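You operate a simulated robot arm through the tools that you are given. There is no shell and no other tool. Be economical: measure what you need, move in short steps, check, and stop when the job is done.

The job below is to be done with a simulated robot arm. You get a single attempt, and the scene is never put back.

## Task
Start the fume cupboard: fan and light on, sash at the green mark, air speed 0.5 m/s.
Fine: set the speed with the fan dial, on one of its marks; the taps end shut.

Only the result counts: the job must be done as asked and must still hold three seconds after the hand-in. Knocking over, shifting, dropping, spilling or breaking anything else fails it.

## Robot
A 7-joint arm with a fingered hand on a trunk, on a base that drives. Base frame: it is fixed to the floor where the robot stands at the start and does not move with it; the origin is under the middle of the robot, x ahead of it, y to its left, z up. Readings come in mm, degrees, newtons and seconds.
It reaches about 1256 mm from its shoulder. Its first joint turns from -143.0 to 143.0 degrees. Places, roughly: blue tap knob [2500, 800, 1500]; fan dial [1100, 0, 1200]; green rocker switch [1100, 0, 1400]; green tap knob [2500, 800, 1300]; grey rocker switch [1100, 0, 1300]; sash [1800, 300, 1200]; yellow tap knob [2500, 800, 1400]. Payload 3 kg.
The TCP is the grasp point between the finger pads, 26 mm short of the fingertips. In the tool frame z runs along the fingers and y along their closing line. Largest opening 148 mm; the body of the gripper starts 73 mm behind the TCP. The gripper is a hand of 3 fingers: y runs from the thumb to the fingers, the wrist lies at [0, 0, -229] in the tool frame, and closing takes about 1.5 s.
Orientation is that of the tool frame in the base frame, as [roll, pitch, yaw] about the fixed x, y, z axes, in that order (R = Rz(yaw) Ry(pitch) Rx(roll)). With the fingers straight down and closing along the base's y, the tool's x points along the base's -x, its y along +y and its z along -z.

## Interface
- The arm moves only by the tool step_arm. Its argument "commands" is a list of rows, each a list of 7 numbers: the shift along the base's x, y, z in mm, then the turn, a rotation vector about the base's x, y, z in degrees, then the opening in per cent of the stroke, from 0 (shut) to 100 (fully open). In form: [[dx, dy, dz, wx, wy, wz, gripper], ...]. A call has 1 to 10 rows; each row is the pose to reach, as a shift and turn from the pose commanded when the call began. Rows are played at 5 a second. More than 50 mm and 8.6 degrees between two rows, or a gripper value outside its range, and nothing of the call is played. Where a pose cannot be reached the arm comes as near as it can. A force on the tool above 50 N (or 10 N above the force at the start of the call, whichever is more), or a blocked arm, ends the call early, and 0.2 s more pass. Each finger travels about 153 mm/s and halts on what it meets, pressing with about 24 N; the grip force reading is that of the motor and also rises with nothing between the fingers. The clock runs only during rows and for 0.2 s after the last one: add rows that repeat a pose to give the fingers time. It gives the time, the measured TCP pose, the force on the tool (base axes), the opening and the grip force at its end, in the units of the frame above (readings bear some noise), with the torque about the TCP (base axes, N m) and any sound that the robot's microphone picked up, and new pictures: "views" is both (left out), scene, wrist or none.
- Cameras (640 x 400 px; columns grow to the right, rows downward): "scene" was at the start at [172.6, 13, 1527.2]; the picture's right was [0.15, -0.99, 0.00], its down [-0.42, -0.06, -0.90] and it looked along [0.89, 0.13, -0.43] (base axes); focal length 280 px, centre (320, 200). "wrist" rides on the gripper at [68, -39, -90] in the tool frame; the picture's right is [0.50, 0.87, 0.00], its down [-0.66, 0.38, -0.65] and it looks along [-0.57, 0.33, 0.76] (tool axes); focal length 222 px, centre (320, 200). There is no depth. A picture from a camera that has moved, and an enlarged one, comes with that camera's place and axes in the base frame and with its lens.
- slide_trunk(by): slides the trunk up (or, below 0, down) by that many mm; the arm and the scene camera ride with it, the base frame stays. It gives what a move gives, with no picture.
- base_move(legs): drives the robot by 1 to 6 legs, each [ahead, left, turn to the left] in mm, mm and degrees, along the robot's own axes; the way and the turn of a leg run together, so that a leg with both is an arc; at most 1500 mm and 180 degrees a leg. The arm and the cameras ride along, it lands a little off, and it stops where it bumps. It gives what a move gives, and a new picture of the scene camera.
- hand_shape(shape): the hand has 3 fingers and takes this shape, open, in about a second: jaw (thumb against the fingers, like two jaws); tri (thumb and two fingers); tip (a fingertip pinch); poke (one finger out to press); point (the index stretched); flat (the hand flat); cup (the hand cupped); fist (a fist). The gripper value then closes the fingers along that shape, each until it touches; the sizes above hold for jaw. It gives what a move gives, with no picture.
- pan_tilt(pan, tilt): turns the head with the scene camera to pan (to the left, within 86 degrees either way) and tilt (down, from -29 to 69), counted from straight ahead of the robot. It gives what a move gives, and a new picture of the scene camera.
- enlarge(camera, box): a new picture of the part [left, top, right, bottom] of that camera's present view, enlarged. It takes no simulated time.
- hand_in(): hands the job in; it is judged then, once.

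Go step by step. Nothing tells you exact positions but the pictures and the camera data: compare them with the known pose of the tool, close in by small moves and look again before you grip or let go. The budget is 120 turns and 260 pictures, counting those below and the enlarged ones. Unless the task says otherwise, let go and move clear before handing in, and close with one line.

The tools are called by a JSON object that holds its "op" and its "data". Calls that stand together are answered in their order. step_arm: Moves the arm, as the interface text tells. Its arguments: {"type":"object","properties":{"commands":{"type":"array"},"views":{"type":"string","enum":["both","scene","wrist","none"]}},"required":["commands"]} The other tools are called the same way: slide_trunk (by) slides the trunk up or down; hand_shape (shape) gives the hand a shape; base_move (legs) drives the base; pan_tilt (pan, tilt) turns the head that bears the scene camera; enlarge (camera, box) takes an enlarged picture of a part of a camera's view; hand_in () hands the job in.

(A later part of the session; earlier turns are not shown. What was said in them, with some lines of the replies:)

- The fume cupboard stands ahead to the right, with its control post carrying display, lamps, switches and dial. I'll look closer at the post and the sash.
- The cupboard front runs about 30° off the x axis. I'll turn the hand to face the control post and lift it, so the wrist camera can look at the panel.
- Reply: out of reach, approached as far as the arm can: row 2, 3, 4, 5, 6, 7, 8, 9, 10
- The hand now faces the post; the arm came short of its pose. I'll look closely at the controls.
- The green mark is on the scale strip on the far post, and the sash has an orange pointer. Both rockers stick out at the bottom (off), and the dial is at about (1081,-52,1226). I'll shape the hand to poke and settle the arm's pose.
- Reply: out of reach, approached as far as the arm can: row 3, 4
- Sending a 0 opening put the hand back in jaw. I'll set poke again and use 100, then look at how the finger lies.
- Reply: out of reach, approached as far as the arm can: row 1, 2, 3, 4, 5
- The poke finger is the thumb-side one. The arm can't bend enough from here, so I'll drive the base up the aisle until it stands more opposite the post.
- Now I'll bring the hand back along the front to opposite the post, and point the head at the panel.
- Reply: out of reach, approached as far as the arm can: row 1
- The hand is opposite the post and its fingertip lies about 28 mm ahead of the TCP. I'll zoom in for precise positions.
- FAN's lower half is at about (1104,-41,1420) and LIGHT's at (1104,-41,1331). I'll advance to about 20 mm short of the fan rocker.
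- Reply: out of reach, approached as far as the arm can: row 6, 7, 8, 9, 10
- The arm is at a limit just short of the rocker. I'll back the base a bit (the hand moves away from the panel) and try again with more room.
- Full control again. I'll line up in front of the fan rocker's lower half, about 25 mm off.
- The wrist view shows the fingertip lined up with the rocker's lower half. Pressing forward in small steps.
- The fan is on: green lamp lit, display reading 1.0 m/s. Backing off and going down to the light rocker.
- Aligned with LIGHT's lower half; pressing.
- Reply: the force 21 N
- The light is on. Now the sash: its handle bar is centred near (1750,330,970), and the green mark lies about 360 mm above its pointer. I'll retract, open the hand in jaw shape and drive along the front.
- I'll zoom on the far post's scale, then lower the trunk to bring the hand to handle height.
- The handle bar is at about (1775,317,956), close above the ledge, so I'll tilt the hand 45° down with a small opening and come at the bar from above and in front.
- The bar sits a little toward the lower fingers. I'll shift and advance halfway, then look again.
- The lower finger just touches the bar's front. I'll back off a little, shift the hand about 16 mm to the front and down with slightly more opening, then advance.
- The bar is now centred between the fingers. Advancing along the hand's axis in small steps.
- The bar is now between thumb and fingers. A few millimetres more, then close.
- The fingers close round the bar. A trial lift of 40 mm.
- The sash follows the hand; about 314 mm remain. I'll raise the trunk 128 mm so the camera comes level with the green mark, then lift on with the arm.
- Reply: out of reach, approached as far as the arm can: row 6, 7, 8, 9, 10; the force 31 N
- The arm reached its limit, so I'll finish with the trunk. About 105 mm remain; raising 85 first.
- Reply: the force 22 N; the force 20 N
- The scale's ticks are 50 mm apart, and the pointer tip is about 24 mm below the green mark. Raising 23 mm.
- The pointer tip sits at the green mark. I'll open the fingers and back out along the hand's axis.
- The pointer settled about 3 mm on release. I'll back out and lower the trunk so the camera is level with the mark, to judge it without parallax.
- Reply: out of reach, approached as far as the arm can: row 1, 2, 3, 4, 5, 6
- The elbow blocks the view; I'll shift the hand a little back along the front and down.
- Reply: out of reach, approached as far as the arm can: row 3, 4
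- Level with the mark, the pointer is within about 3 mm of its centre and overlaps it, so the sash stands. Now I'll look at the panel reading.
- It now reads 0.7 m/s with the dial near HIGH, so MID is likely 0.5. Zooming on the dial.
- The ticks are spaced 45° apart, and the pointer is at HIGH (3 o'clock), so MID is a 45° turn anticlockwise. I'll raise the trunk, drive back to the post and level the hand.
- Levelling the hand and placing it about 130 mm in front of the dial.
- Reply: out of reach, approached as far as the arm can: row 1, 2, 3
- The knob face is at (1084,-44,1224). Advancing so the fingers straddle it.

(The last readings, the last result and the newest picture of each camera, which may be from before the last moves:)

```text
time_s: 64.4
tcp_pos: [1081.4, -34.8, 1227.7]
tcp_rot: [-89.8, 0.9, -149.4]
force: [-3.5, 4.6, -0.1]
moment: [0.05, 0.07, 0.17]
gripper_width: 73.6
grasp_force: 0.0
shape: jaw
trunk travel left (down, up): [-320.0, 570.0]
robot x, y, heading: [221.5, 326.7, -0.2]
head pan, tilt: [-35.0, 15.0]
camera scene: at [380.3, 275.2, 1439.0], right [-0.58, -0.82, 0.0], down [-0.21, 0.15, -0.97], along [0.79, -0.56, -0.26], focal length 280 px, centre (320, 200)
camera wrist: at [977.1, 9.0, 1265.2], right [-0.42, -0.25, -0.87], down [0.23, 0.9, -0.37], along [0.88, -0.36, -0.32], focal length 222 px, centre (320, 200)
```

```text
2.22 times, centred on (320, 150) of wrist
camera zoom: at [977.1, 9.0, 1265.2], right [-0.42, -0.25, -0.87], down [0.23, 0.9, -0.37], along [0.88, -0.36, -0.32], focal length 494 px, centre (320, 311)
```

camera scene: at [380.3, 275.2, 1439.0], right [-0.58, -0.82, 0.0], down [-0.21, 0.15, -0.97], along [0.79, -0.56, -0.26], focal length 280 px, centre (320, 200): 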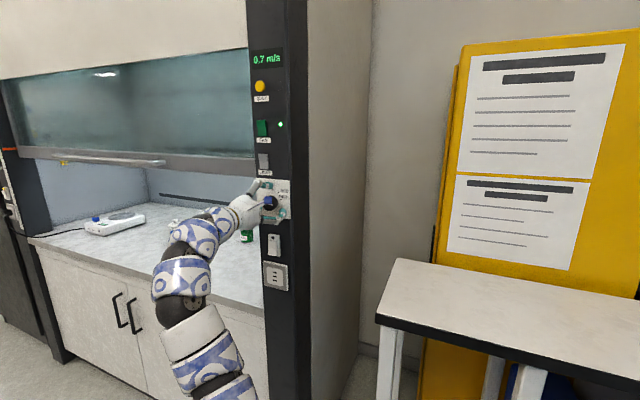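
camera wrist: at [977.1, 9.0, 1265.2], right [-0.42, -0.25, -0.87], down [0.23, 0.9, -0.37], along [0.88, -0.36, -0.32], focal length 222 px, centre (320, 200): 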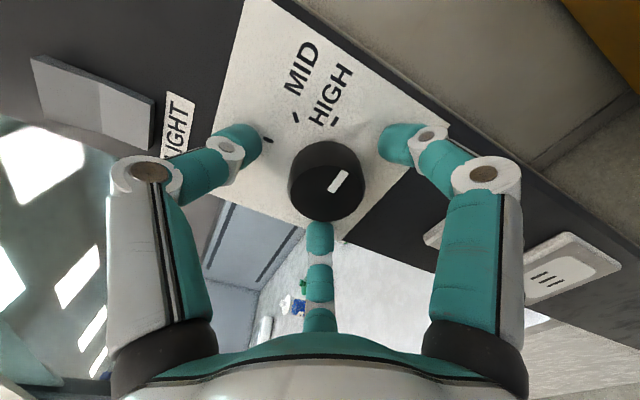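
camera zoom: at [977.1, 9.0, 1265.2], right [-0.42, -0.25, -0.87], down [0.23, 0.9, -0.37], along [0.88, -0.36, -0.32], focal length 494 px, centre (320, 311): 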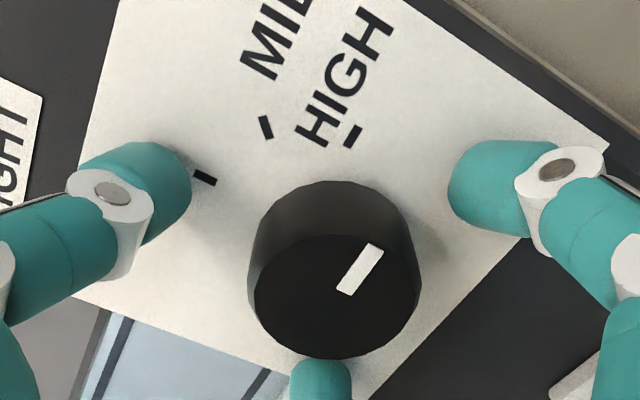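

The fingers straddle the knob, with the tips lightly touching the panel. I'll back off 5 mm, lower 3 mm and close gently.

{"op": "step_arm", "data": {"commands": [[-4, 7, -4, 0, 0, 0, 50], [-4, 7, -4, 0, 0, 0, 40], [-4, 7, -4, 0, 0, 0, 30], [-4, 7, -4, 0, 0, 0, 22], [-4, 7, -4, 0, 0, 0, 15], [-4, 7, -4, 0, 0, 0, 8], [-4, 7, -4, 0, 0, 0, 0], [-4, 7, -4, 0, 0, 0, 0]]}}

{"op": "enlarge", "data": {"camera": "wrist", "box": [200, 60, 440, 240]}}

```text
time_s: 66.2
tcp_pos: [1078.0, -28.8, 1222.8]
tcp_rot: [-89.9, 0.8, -149.3]
force: [1.5, -1.9, -0.1]
moment: [-0.08, 0.08, 0.04]
gripper_width: 36.6
grasp_force: 24.2
shape: jaw
trunk travel left (down, up): [-320.0, 570.0]
robot x, y, heading: [223.3, 329.9, 0.1]
head pan, tilt: [-35.0, 15.0]
camera scene: at [381.0, 274.4, 1438.9], right [-0.58, -0.82, 0.0], down [-0.21, 0.15, -0.97], along [0.79, -0.56, -0.26], focal length 280 px, centre (320, 200)
camera wrist: at [973.7, 15.2, 1260.7], right [-0.42, -0.25, -0.87], down [0.24, 0.9, -0.37], along [0.88, -0.36, -0.32], focal length 222 px, centre (320, 200)
```

scene: 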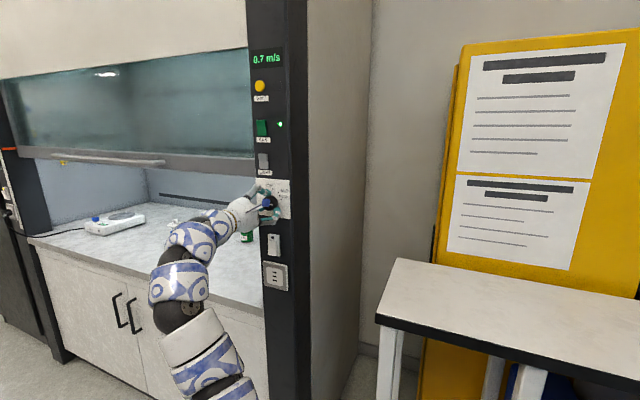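
wrist: 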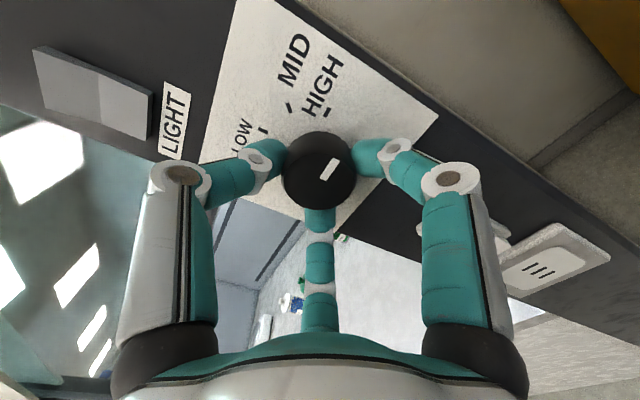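

```text
2.22 times, centred on (320, 150) of wrist
camera zoom: at [973.7, 15.2, 1260.7], right [-0.42, -0.25, -0.87], down [0.24, 0.9, -0.37], along [0.88, -0.36, -0.32], focal length 494 px, centre (320, 311)
```

zoom: 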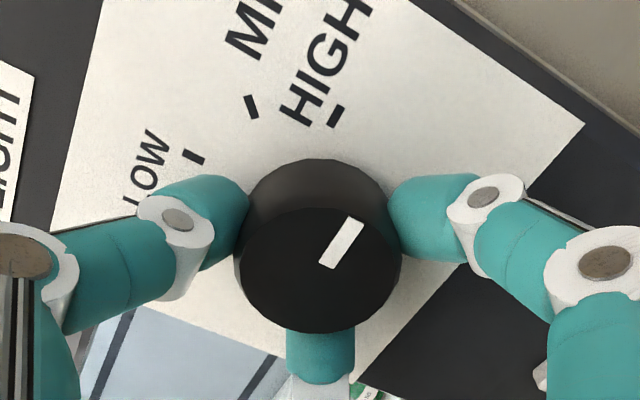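

Gripped. Turning 21° anticlockwise first and watching.

{"op": "step_arm", "data": {"commands": [[0, 0, 0, -2.55, 4.3, 0, 0], [0, 0, 0, -5.1, 8.6, 0, 0], [0, 0, 0, -7.66, 12.9, 0, 0], [0, 0, 0, -10.7, 18.06, 0, 0], [0, 0, 0, -10.7, 18.06, 0, 0]]}}

{"op": "enlarge", "data": {"camera": "wrist", "box": [200, 60, 440, 240]}}

{"op": "enlarge", "data": {"camera": "scene", "box": [230, 40, 310, 240]}}

```text
time_s: 67.4
tcp_pos: [1077.8, -29.7, 1221.3]
tcp_rot: [-89.8, -20.1, -149.4]
force: [-4.9, -1.7, -7.7]
moment: [0.15, 0.0, -0.1]
gripper_width: 36.1
grasp_force: 24.1
shape: jaw
trunk travel left (down, up): [-320.0, 570.0]
robot x, y, heading: [220.9, 330.6, -0.0]
head pan, tilt: [-35.0, 15.0]
camera scene: at [380.5, 274.3, 1438.9], right [-0.58, -0.82, 0.0], down [-0.21, 0.15, -0.97], along [0.79, -0.56, -0.26], focal length 280 px, centre (320, 200)
camera wrist: at [988.6, 23.7, 1282.8], right [-0.66, -0.39, -0.64], down [0.08, 0.81, -0.58], along [0.75, -0.44, -0.5], focal length 222 px, centre (320, 200)
```

scene: 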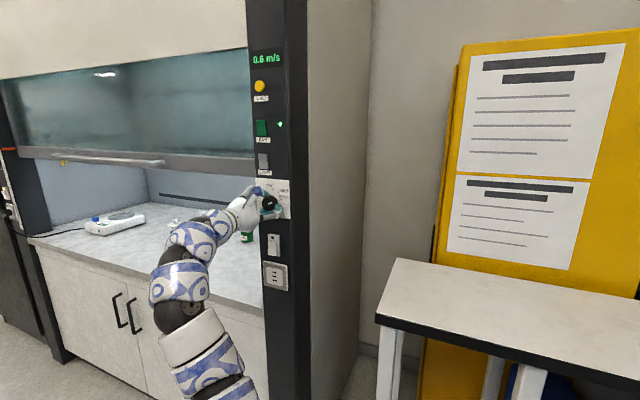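
wrist: 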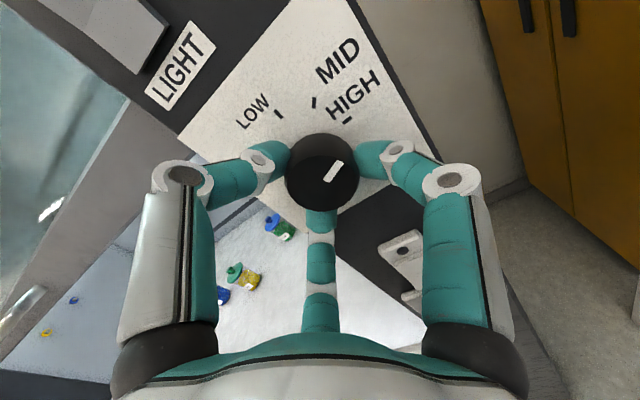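

```text
2.22 times, centred on (320, 150) of wrist
camera zoom: at [988.6, 23.7, 1282.8], right [-0.66, -0.39, -0.64], down [0.08, 0.81, -0.58], along [0.75, -0.44, -0.5], focal length 494 px, centre (320, 311)
```

zoom: 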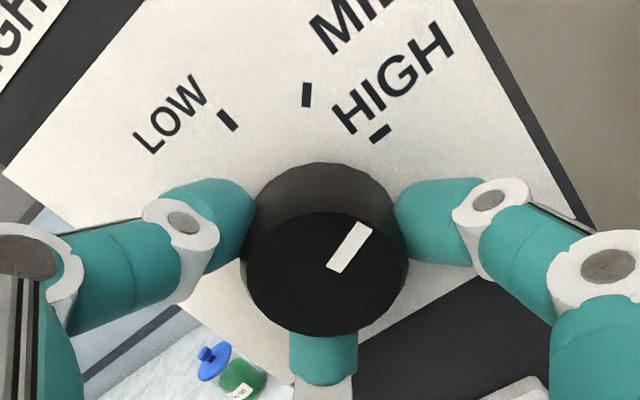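

```text
2.00 times, centred on (270, 140) of scene
camera zoom: at [380.5, 274.3, 1438.9], right [-0.58, -0.82, 0.0], down [-0.21, 0.15, -0.97], along [0.79, -0.56, -0.26], focal length 559 px, centre (420, 320)
```

zoom: 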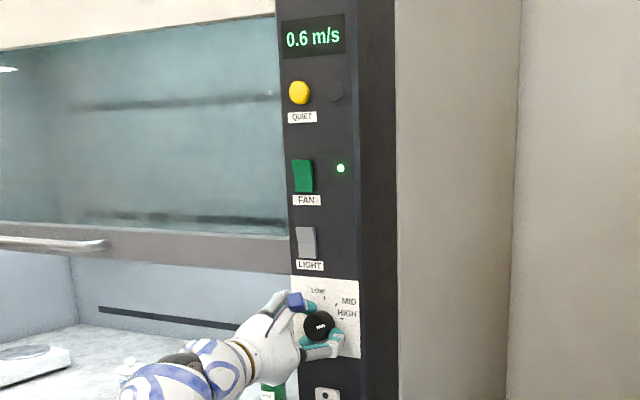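

The reading fell to 0.6. Turning another 24° to MID.

{"op": "step_arm", "data": {"commands": [[0, 0, 0, -3.06, 5.16, 0, 0], [0, 0, 0, -6.1, 10.3, 0, 0], [0, 0, 0, -9.2, 15.5, 0, 0], [0, 0, 0, -12.25, 20.64, 0, 0], [0, 0, 0, -12.25, 20.64, 0, 0]]}}

{"op": "enlarge", "data": {"camera": "wrist", "box": [200, 60, 440, 240]}}

{"op": "enlarge", "data": {"camera": "scene", "box": [240, 170, 300, 230]}}

```text
time_s: 68.6
tcp_pos: [1147.3, -12.1, 1236.0]
tcp_rot: [-89.5, -44.5, -149.7]
force: [0.3, 4.7, -2.5]
moment: [0.14, 0.01, 0.07]
gripper_width: 23.3
grasp_force: 24.6
shape: jaw
out of reach, approached as far as the arm can: row 2, 3, 4, 5
trunk travel left (down, up): [-320.0, 570.0]
robot x, y, heading: [221.5, 329.4, -0.1]
head pan, tilt: [-35.0, 15.0]
camera scene: at [380.7, 274.7, 1439.2], right [-0.58, -0.82, 0.0], down [-0.21, 0.15, -0.97], along [0.79, -0.56, -0.26], focal length 280 px, centre (320, 200)
camera wrist: at [1084.1, 56.8, 1311.5], right [-0.83, -0.49, -0.27], down [-0.16, 0.66, -0.73], along [0.54, -0.57, -0.62], focal length 222 px, centre (320, 200)
```

scene: 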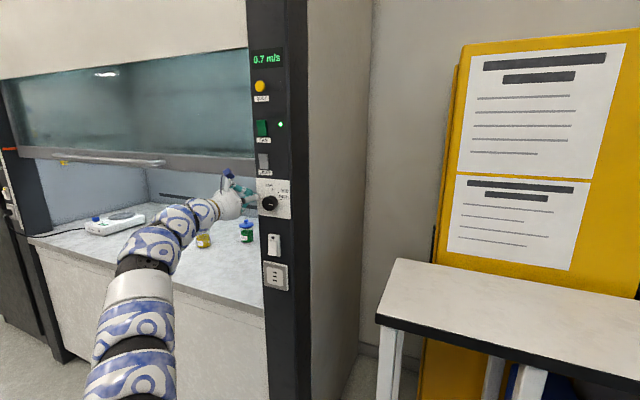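
wrist: 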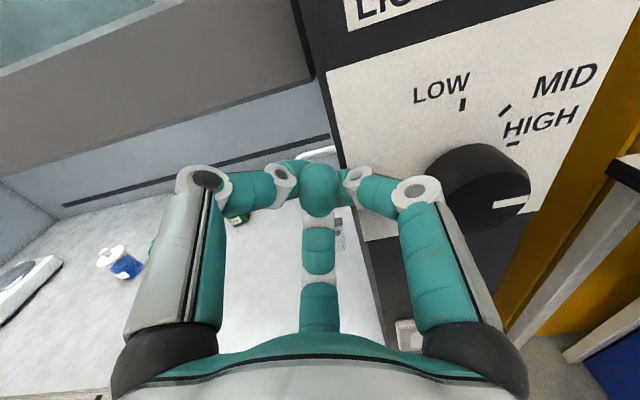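

```text
2.22 times, centred on (320, 150) of wrist
camera zoom: at [1084.1, 56.8, 1311.5], right [-0.83, -0.49, -0.27], down [-0.16, 0.66, -0.73], along [0.54, -0.57, -0.62], focal length 494 px, centre (320, 311)
```

zoom: 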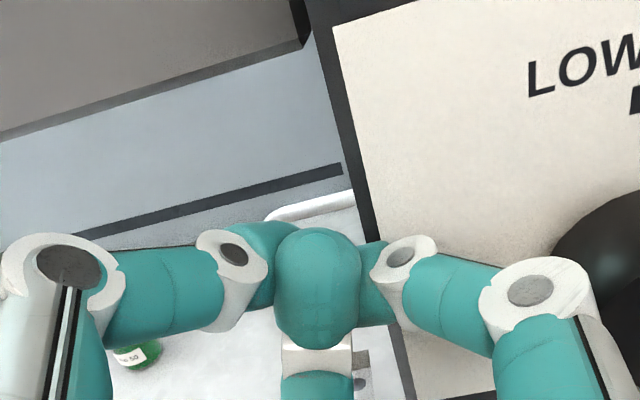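

```text
6.67 times, centred on (270, 200) of scene
camera zoom: at [380.7, 274.7, 1439.2], right [-0.58, -0.82, 0.0], down [-0.21, 0.15, -0.97], along [0.79, -0.56, -0.26], focal length 1865 px, centre (653, 200)
```

zoom: 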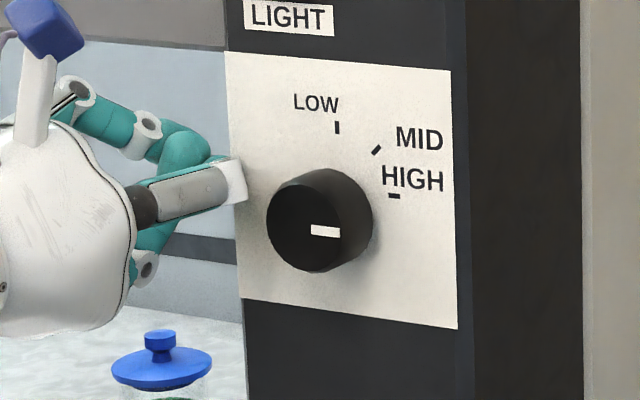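

The wrist hit its turning limit and the hand slipped off the knob to the left; nothing seems harmed and the dial is back at HIGH. I'll withdraw straight, then pre-turn the hand clockwise so the whole 45° stays in range.

{"op": "step_arm", "data": {"commands": [[-10, 18, 0, 0, 0, 0, 0], [-22, 38, 0, 0, 0, 0, 0], [-35, 60, 0, 2, -3.5, 0, 0], [-48, 83, 0, 4, -7, 0, 10], [-60, 104, 0, 7, -12, 0, 20], [-72, 110, 0, 11, -19, 0, 30], [-85, 105, 0, 15, -26, 0, 40], [-98, 95, 0, 19, -33, 0, 50], [-110, 88, -5, 23, -40, 0, 55], [-122, 80, -10, 27, -46.8, 0, 55]]}}

```text
time_s: 70.8
tcp_pos: [1020.4, 64.9, 1228.2]
tcp_rot: [-89.3, 10.0, -149.4]
force: [0.8, 0.5, -0.3]
moment: [-0.02, 0.0, -0.03]
gripper_width: 80.9
grasp_force: 0.1
shape: jaw
out of reach, approached as far as the arm can: row 1, 2, 3, 4
trunk travel left (down, up): [-320.0, 570.0]
robot x, y, heading: [225.9, 324.8, -0.1]
head pan, tilt: [-35.0, 15.0]
camera scene: at [380.6, 274.8, 1439.0], right [-0.58, -0.82, 0.0], down [-0.21, 0.15, -0.97], along [0.79, -0.56, -0.26], focal length 280 px, centre (320, 200)
camera wrist: at [912.4, 107.1, 1255.1], right [-0.29, -0.18, -0.94], down [0.28, 0.92, -0.27], along [0.91, -0.34, -0.21], focal length 222 px, centre (320, 200)
```

scene: 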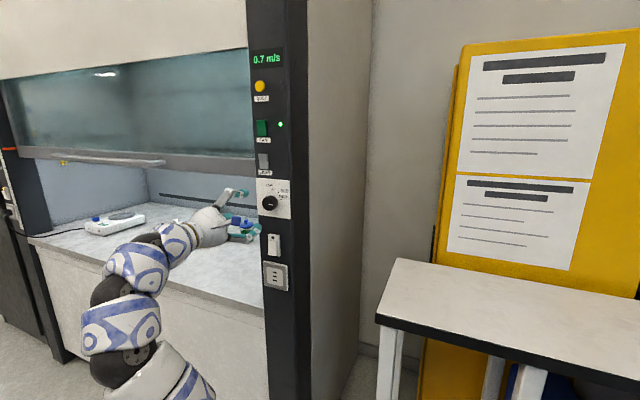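
wrist: 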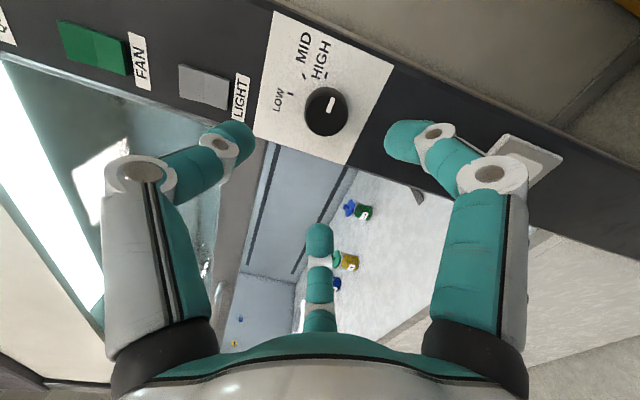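

{"op": "step_arm", "data": {"commands": [[0, 0, -2, 3.7, -6.3, 0, 55], [0, 0, -4, 7.4, -12.7, 0, 55], [0, 0, -5, 11.2, -19, 0, 55], [14, -23, -5, 11.2, -19, 0, 55], [28, -46, -6, 11.2, -19, 0, 55], [42, -69, -6, 11.2, -19, 0, 55], [52, -86, -6, 11.2, -19, 0, 55], [57, -94, -6, 11.2, -19, 0, 55], [57, -94, -6, 11.2, -19, 0, 55]]}}

{"op": "enlarge", "data": {"camera": "wrist", "box": [200, 60, 440, 240]}}

```text
time_s: 72.8
tcp_pos: [1080.3, -27.3, 1220.1]
tcp_rot: [-89.3, 32.1, -149.5]
force: [-0.1, 0.4, 0.0]
moment: [0.0, -0.01, 0.04]
gripper_width: 80.9
grasp_force: 0.1
shape: jaw
trunk travel left (down, up): [-320.0, 570.0]
robot x, y, heading: [223.5, 327.2, -0.0]
head pan, tilt: [-35.0, 15.0]
camera scene: at [380.6, 274.6, 1439.0], right [-0.58, -0.82, 0.0], down [-0.21, 0.15, -0.97], along [0.79, -0.56, -0.26], focal length 280 px, centre (320, 200)
camera wrist: at [967.2, 12.2, 1218.6], right [0.04, 0.01, -1.0], down [0.33, 0.95, 0.02], along [0.94, -0.33, 0.03], focal length 222 px, centre (320, 200)
```

scene: 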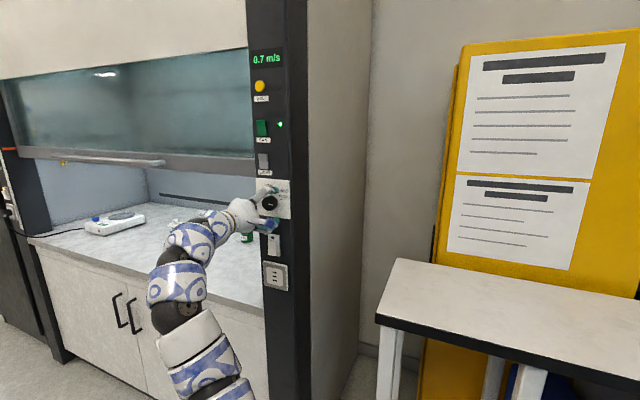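
wrist: 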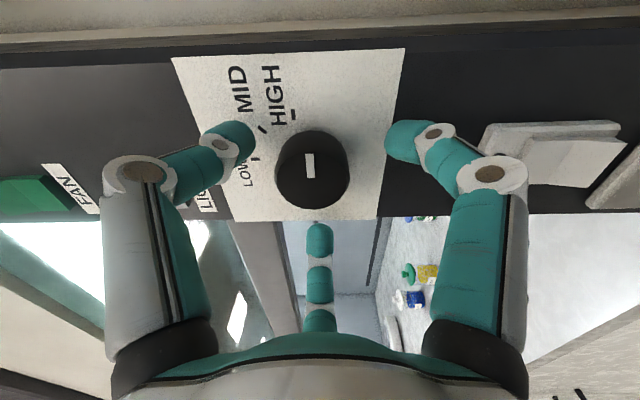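

```text
2.22 times, centred on (320, 150) of wrist
camera zoom: at [967.2, 12.2, 1218.6], right [0.04, 0.01, -1.0], down [0.33, 0.95, 0.02], along [0.94, -0.33, 0.03], focal length 494 px, centre (320, 311)
```

zoom: 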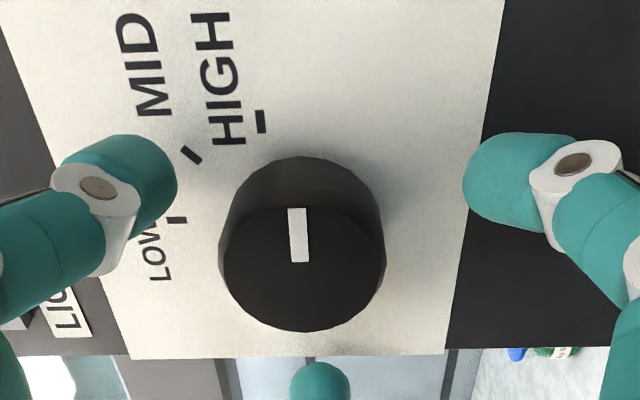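

Hand is pre-turned 32° with the knob centred. Closing on it.

{"op": "step_arm", "data": {"commands": [[0, 0, 2, 0, 0, 0, 45], [0, 0, 2, 0, 0, 0, 35], [0, 0, 2, 0, 0, 0, 25], [0, 0, 2, 0, 0, 0, 15], [0, 0, 2, 0, 0, 0, 5], [0, 0, 2, 0, 0, 0, 0], [0, 0, 2, 0, 0, 0, 0], [0, 0, 2, 0, 0, 0, 0]], "views": "wrist"}}

{"op": "step_arm", "data": {"commands": [[0, 0, 0, -2.55, 4.3, 0, 0], [0, 0, 0, -5.1, 8.6, 0, 0], [0, 0, 0, -7.66, 12.9, 0, 0], [0, 0, 0, -10.2, 17.2, 0, 0], [0, 0, 0, -12.8, 21.5, 0, 0], [0, 0, 0, -15.3, 25.8, 0, 0], [0, 0, 0, -17.9, 30.1, 0, 0], [0, 0, 0, -17.9, 30.1, 0, 0]]}}

{"op": "enlarge", "data": {"camera": "wrist", "box": [200, 60, 440, 240]}}

{"op": "enlarge", "data": {"camera": "scene", "box": [230, 40, 310, 240]}}

```text
time_s: 74.6
tcp_pos: [1079.4, -28.3, 1224.0]
tcp_rot: [-89.4, 32.0, -149.5]
force: [3.1, -2.6, 3.9]
moment: [-0.12, 0.03, 0.04]
gripper_width: 37.2
grasp_force: 24.3
shape: jaw
trunk travel left (down, up): [-320.0, 570.0]
robot x, y, heading: [225.5, 331.2, -0.2]
head pan, tilt: [-35.0, 15.0]
camera wrist: at [966.8, 11.6, 1221.2], right [0.04, 0.01, -1.0], down [0.33, 0.95, 0.02], along [0.94, -0.33, 0.03], focal length 222 px, centre (320, 200)
```

wrist: 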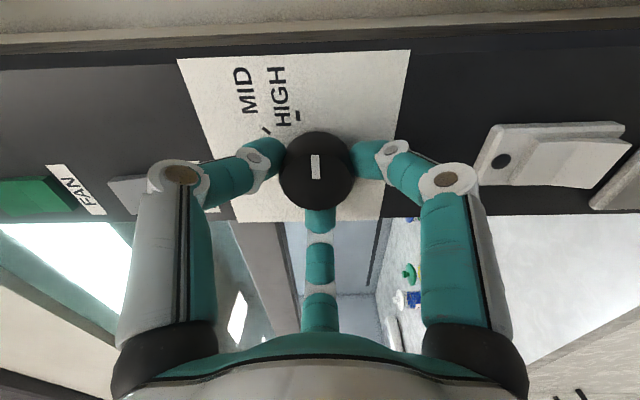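

```text
time_s: 76.4
tcp_pos: [1077.9, -29.7, 1223.0]
tcp_rot: [-89.3, -3.1, -149.6]
force: [-3.8, -1.3, -10.0]
moment: [0.23, 0.06, -0.08]
gripper_width: 36.1
grasp_force: 23.7
shape: jaw
trunk travel left (down, up): [-320.0, 570.0]
robot x, y, heading: [222.4, 328.3, -0.2]
head pan, tilt: [-35.0, 15.0]
camera scene: at [381.0, 274.0, 1438.9], right [-0.58, -0.82, 0.0], down [-0.21, 0.15, -0.97], along [0.79, -0.56, -0.26], focal length 280 px, centre (320, 200)
camera wrist: at [976.3, 16.8, 1265.8], right [-0.46, -0.29, -0.84], down [0.22, 0.88, -0.42], along [0.86, -0.38, -0.35], focal length 222 px, centre (320, 200)
```

scene: 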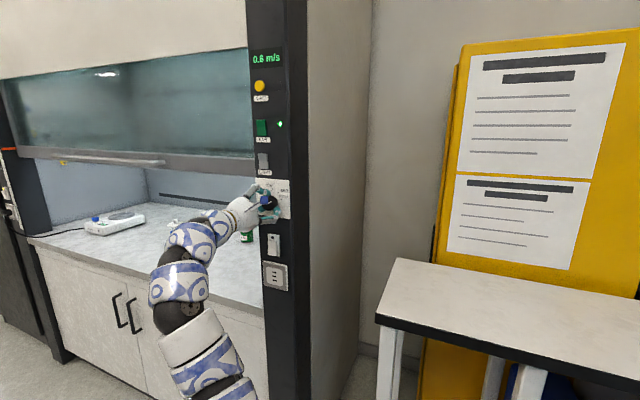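
wrist: 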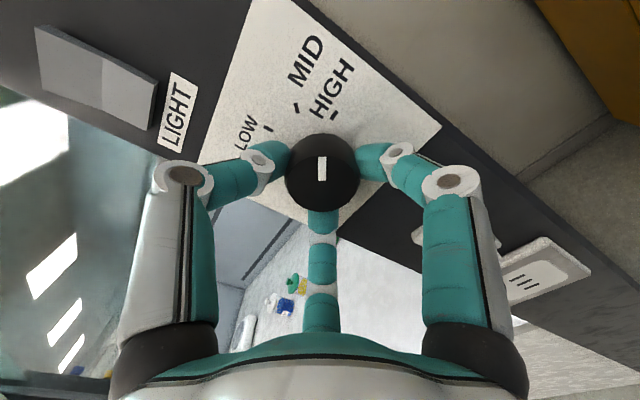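

```text
2.22 times, centred on (320, 150) of wrist
camera zoom: at [976.3, 16.8, 1265.8], right [-0.46, -0.29, -0.84], down [0.22, 0.88, -0.42], along [0.86, -0.38, -0.35], focal length 494 px, centre (320, 311)
```

zoom: 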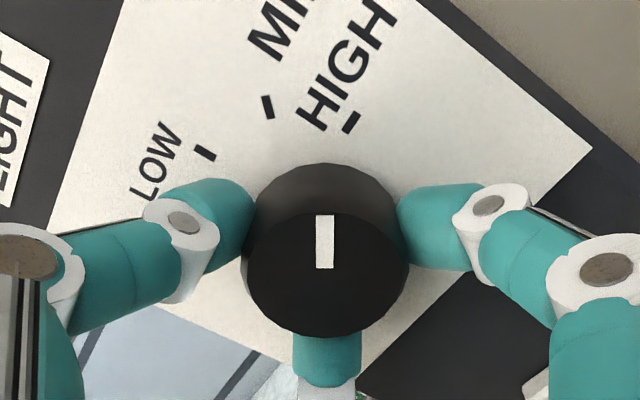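

```text
2.00 times, centred on (270, 140) of scene
camera zoom: at [381.0, 274.0, 1438.9], right [-0.58, -0.82, 0.0], down [-0.21, 0.15, -0.97], along [0.79, -0.56, -0.26], focal length 559 px, centre (420, 320)
```

zoom: 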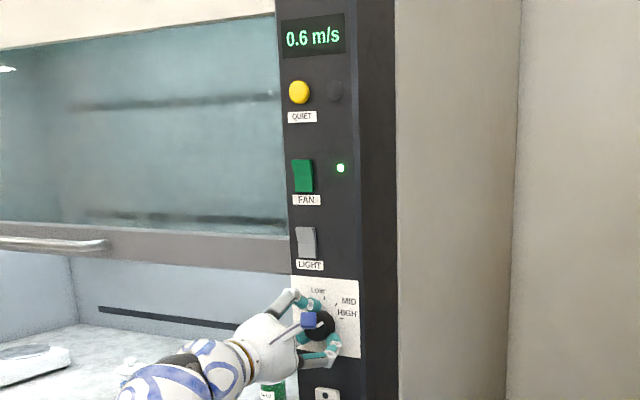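

The knob follows the hand; 35° done and it reads 0.6. Turning 11° more.

{"op": "step_arm", "data": {"commands": [[0, 0, 0, -2.0, 3.4, 0, 0], [0, 0, 0, -4.0, 6.9, 0, 0], [0, 0, 0, -5.6, 9.5, 0, 0], [0, 0, 0, -5.6, 9.5, 0, 0]], "views": "none"}}

{"op": "enlarge", "data": {"camera": "wrist", "box": [200, 60, 440, 240]}}

{"op": "enlarge", "data": {"camera": "scene", "box": [230, 40, 310, 240]}}

```text
time_s: 77.4
tcp_pos: [1078.6, -29.2, 1223.0]
tcp_rot: [-89.2, -14.2, -149.5]
force: [-8.9, -2.9, -12.6]
moment: [0.29, 0.08, -0.18]
gripper_width: 35.9
grasp_force: 23.5
shape: jaw
trunk travel left (down, up): [-320.0, 570.0]
robot x, y, heading: [221.3, 327.4, -0.3]
head pan, tilt: [-35.0, 15.0]
```

```text
2.22 times, centred on (320, 150) of wrist
camera zoom: at [984.2, 21.3, 1277.7], right [-0.59, -0.36, -0.72], down [0.14, 0.83, -0.53], along [0.79, -0.42, -0.45], focal length 494 px, centre (320, 311)
```

zoom: 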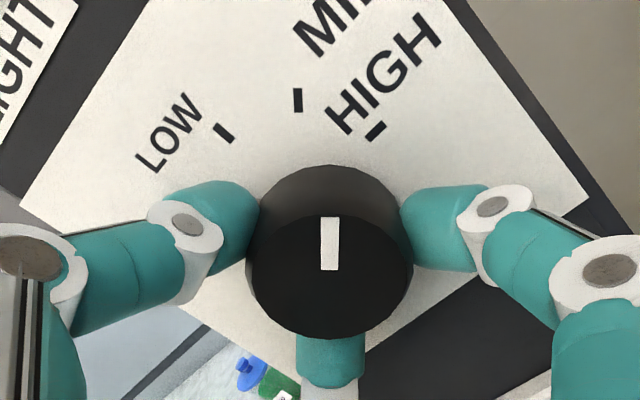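

```text
2.00 times, centred on (270, 140) of scene
camera zoom: at [380.6, 273.8, 1438.9], right [-0.58, -0.82, 0.0], down [-0.21, 0.15, -0.97], along [0.79, -0.56, -0.26], focal length 559 px, centre (420, 320)
```

zoom: 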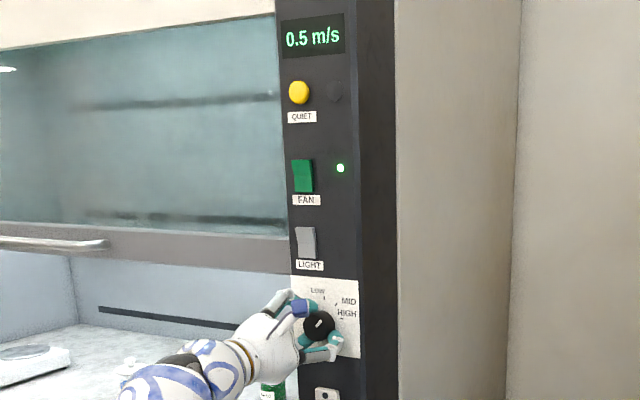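

It reads 0.5 m/s and the pointer lines up with the MID tick. Releasing gently and backing out.

{"op": "step_arm", "data": {"commands": [[0, 0, 0, 0, 0, 0, 10], [0, 0, 0, 0, 0, 0, 30], [0, 0, 0, 0, 0, 0, 55], [-8, 14, 0, 0, 0, 0, 60], [-20, 35, 0, 0, 0, 0, 60], [-34, 60, 0, 0, 0, 0, 60], [-48, 85, 0, 0, 0, 0, 60], [-62, 110, 0, 0, 0, 0, 60]]}}

{"op": "enlarge", "data": {"camera": "scene", "box": [250, 175, 300, 225]}}

{"op": "enlarge", "data": {"camera": "scene", "box": [230, 40, 310, 190]}}

{"op": "enlarge", "data": {"camera": "wrist", "box": [240, 40, 440, 180]}}

```text
time_s: 79.2
tcp_pos: [1016.0, 81.4, 1224.3]
tcp_rot: [-89.3, -14.0, -149.5]
force: [0.4, -0.4, 0.3]
moment: [0.04, 0.01, -0.03]
gripper_width: 88.5
grasp_force: 0.1
shape: jaw
trunk travel left (down, up): [-320.0, 570.0]
robot x, y, heading: [223.3, 332.0, -0.1]
head pan, tilt: [-35.0, 15.0]
camera scene: at [380.5, 274.6, 1439.0], right [-0.58, -0.82, 0.0], down [-0.21, 0.15, -0.97], along [0.79, -0.56, -0.26], focal length 280 px, centre (320, 200)
camera wrist: at [922.1, 131.7, 1278.0], right [-0.59, -0.36, -0.72], down [0.14, 0.83, -0.53], along [0.79, -0.42, -0.44], focal length 222 px, centre (320, 200)
```

scene: 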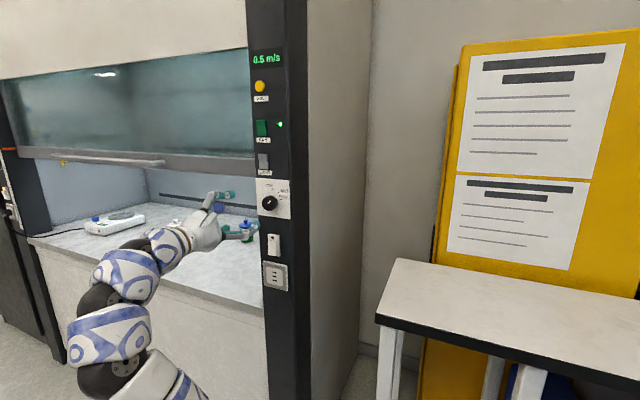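
wrist: 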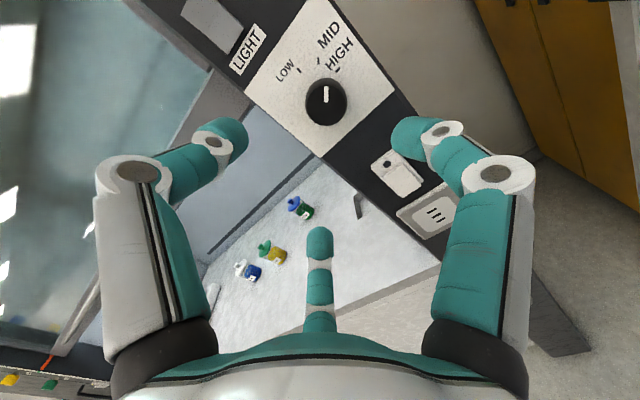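

```text
8.00 times, centred on (275, 200) of scene
camera zoom: at [380.5, 274.6, 1439.0], right [-0.58, -0.82, 0.0], down [-0.21, 0.15, -0.97], along [0.79, -0.56, -0.26], focal length 2238 px, centre (680, 200)
```

zoom: 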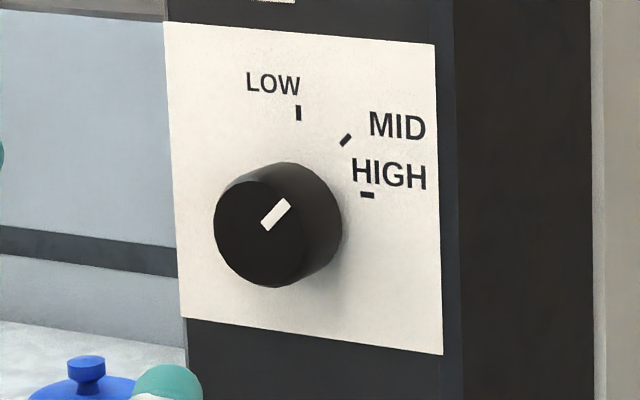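

```text
2.67 times, centred on (270, 115) of scene
camera zoom: at [380.5, 274.6, 1439.0], right [-0.58, -0.82, 0.0], down [-0.21, 0.15, -0.97], along [0.79, -0.56, -0.26], focal length 746 px, centre (453, 427)
```

zoom: 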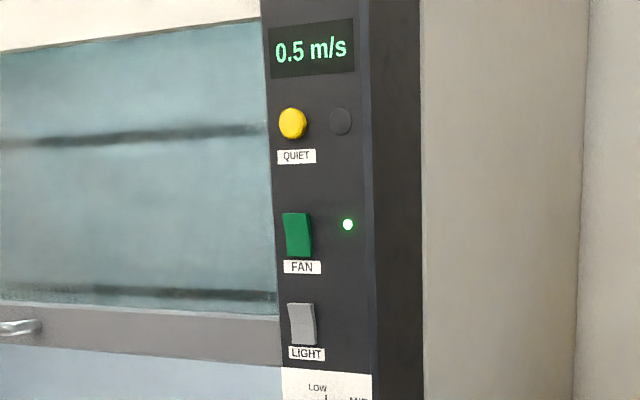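

```text
2.86 times, centred on (340, 110) of wrist
camera zoom: at [922.1, 131.7, 1278.0], right [-0.59, -0.36, -0.72], down [0.14, 0.83, -0.53], along [0.79, -0.42, -0.44], focal length 635 px, centre (263, 457)
```

zoom: 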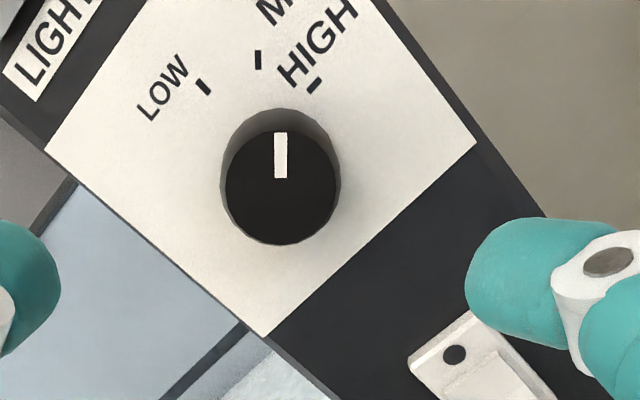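

The dial holds at MID with 0.5 m/s, fan and light on. A last check of the sash pointer and the taps.

{"op": "pan_tilt", "data": {"pan": 10, "tilt": 5}}

{"op": "enlarge", "data": {"camera": "scene", "box": [290, 150, 370, 250]}}

```text
time_s: 80.4
tcp_pos: [1016.8, 80.6, 1223.1]
tcp_rot: [-89.2, -14.0, -149.5]
force: [-0.5, -0.4, 1.1]
moment: [0.01, 0.02, -0.03]
gripper_width: 88.0
grasp_force: 0.0
shape: jaw
trunk travel left (down, up): [-320.0, 570.0]
robot x, y, heading: [221.4, 326.6, -0.3]
head pan, tilt: [10.0, 5.0]
camera scene: at [394.7, 344.1, 1455.2], right [0.17, -0.99, 0.0], down [-0.09, -0.01, -1.0], along [0.98, 0.17, -0.09], focal length 280 px, centre (320, 200)
```

scene: 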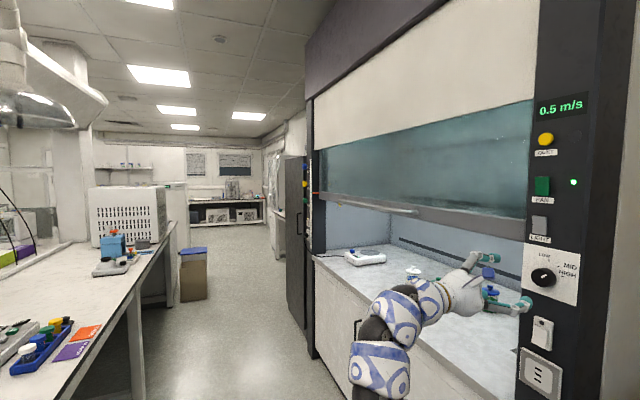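

```text
4.00 times, centred on (330, 200) of scene
camera zoom: at [394.7, 344.1, 1455.2], right [0.17, -0.99, 0.0], down [-0.09, -0.01, -1.0], along [0.98, 0.17, -0.09], focal length 1119 px, centre (280, 200)
```

zoom: 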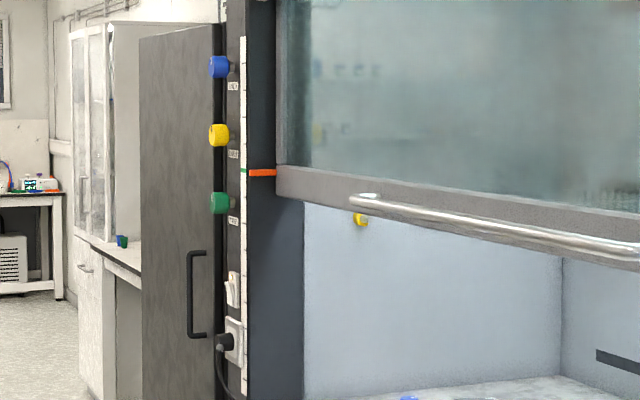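

The sash pointer is still at the green mark, the taps are untouched with their marks straight up, and the hand is clear. Handing in.

{"op": "hand_in", "data": {}}

```text
The job is handed in.
```

I've handed the job in: the fan and light are on, and the display reads 0.5 m/s with the fan dial on MID. The sash pointer sits at the green mark, about 3 mm below its centre. I didn't touch the taps, and their marks all point straight up, which I took as shut. The hand slipped off the dial once during the turn, but I saw nothing knocked or moved.
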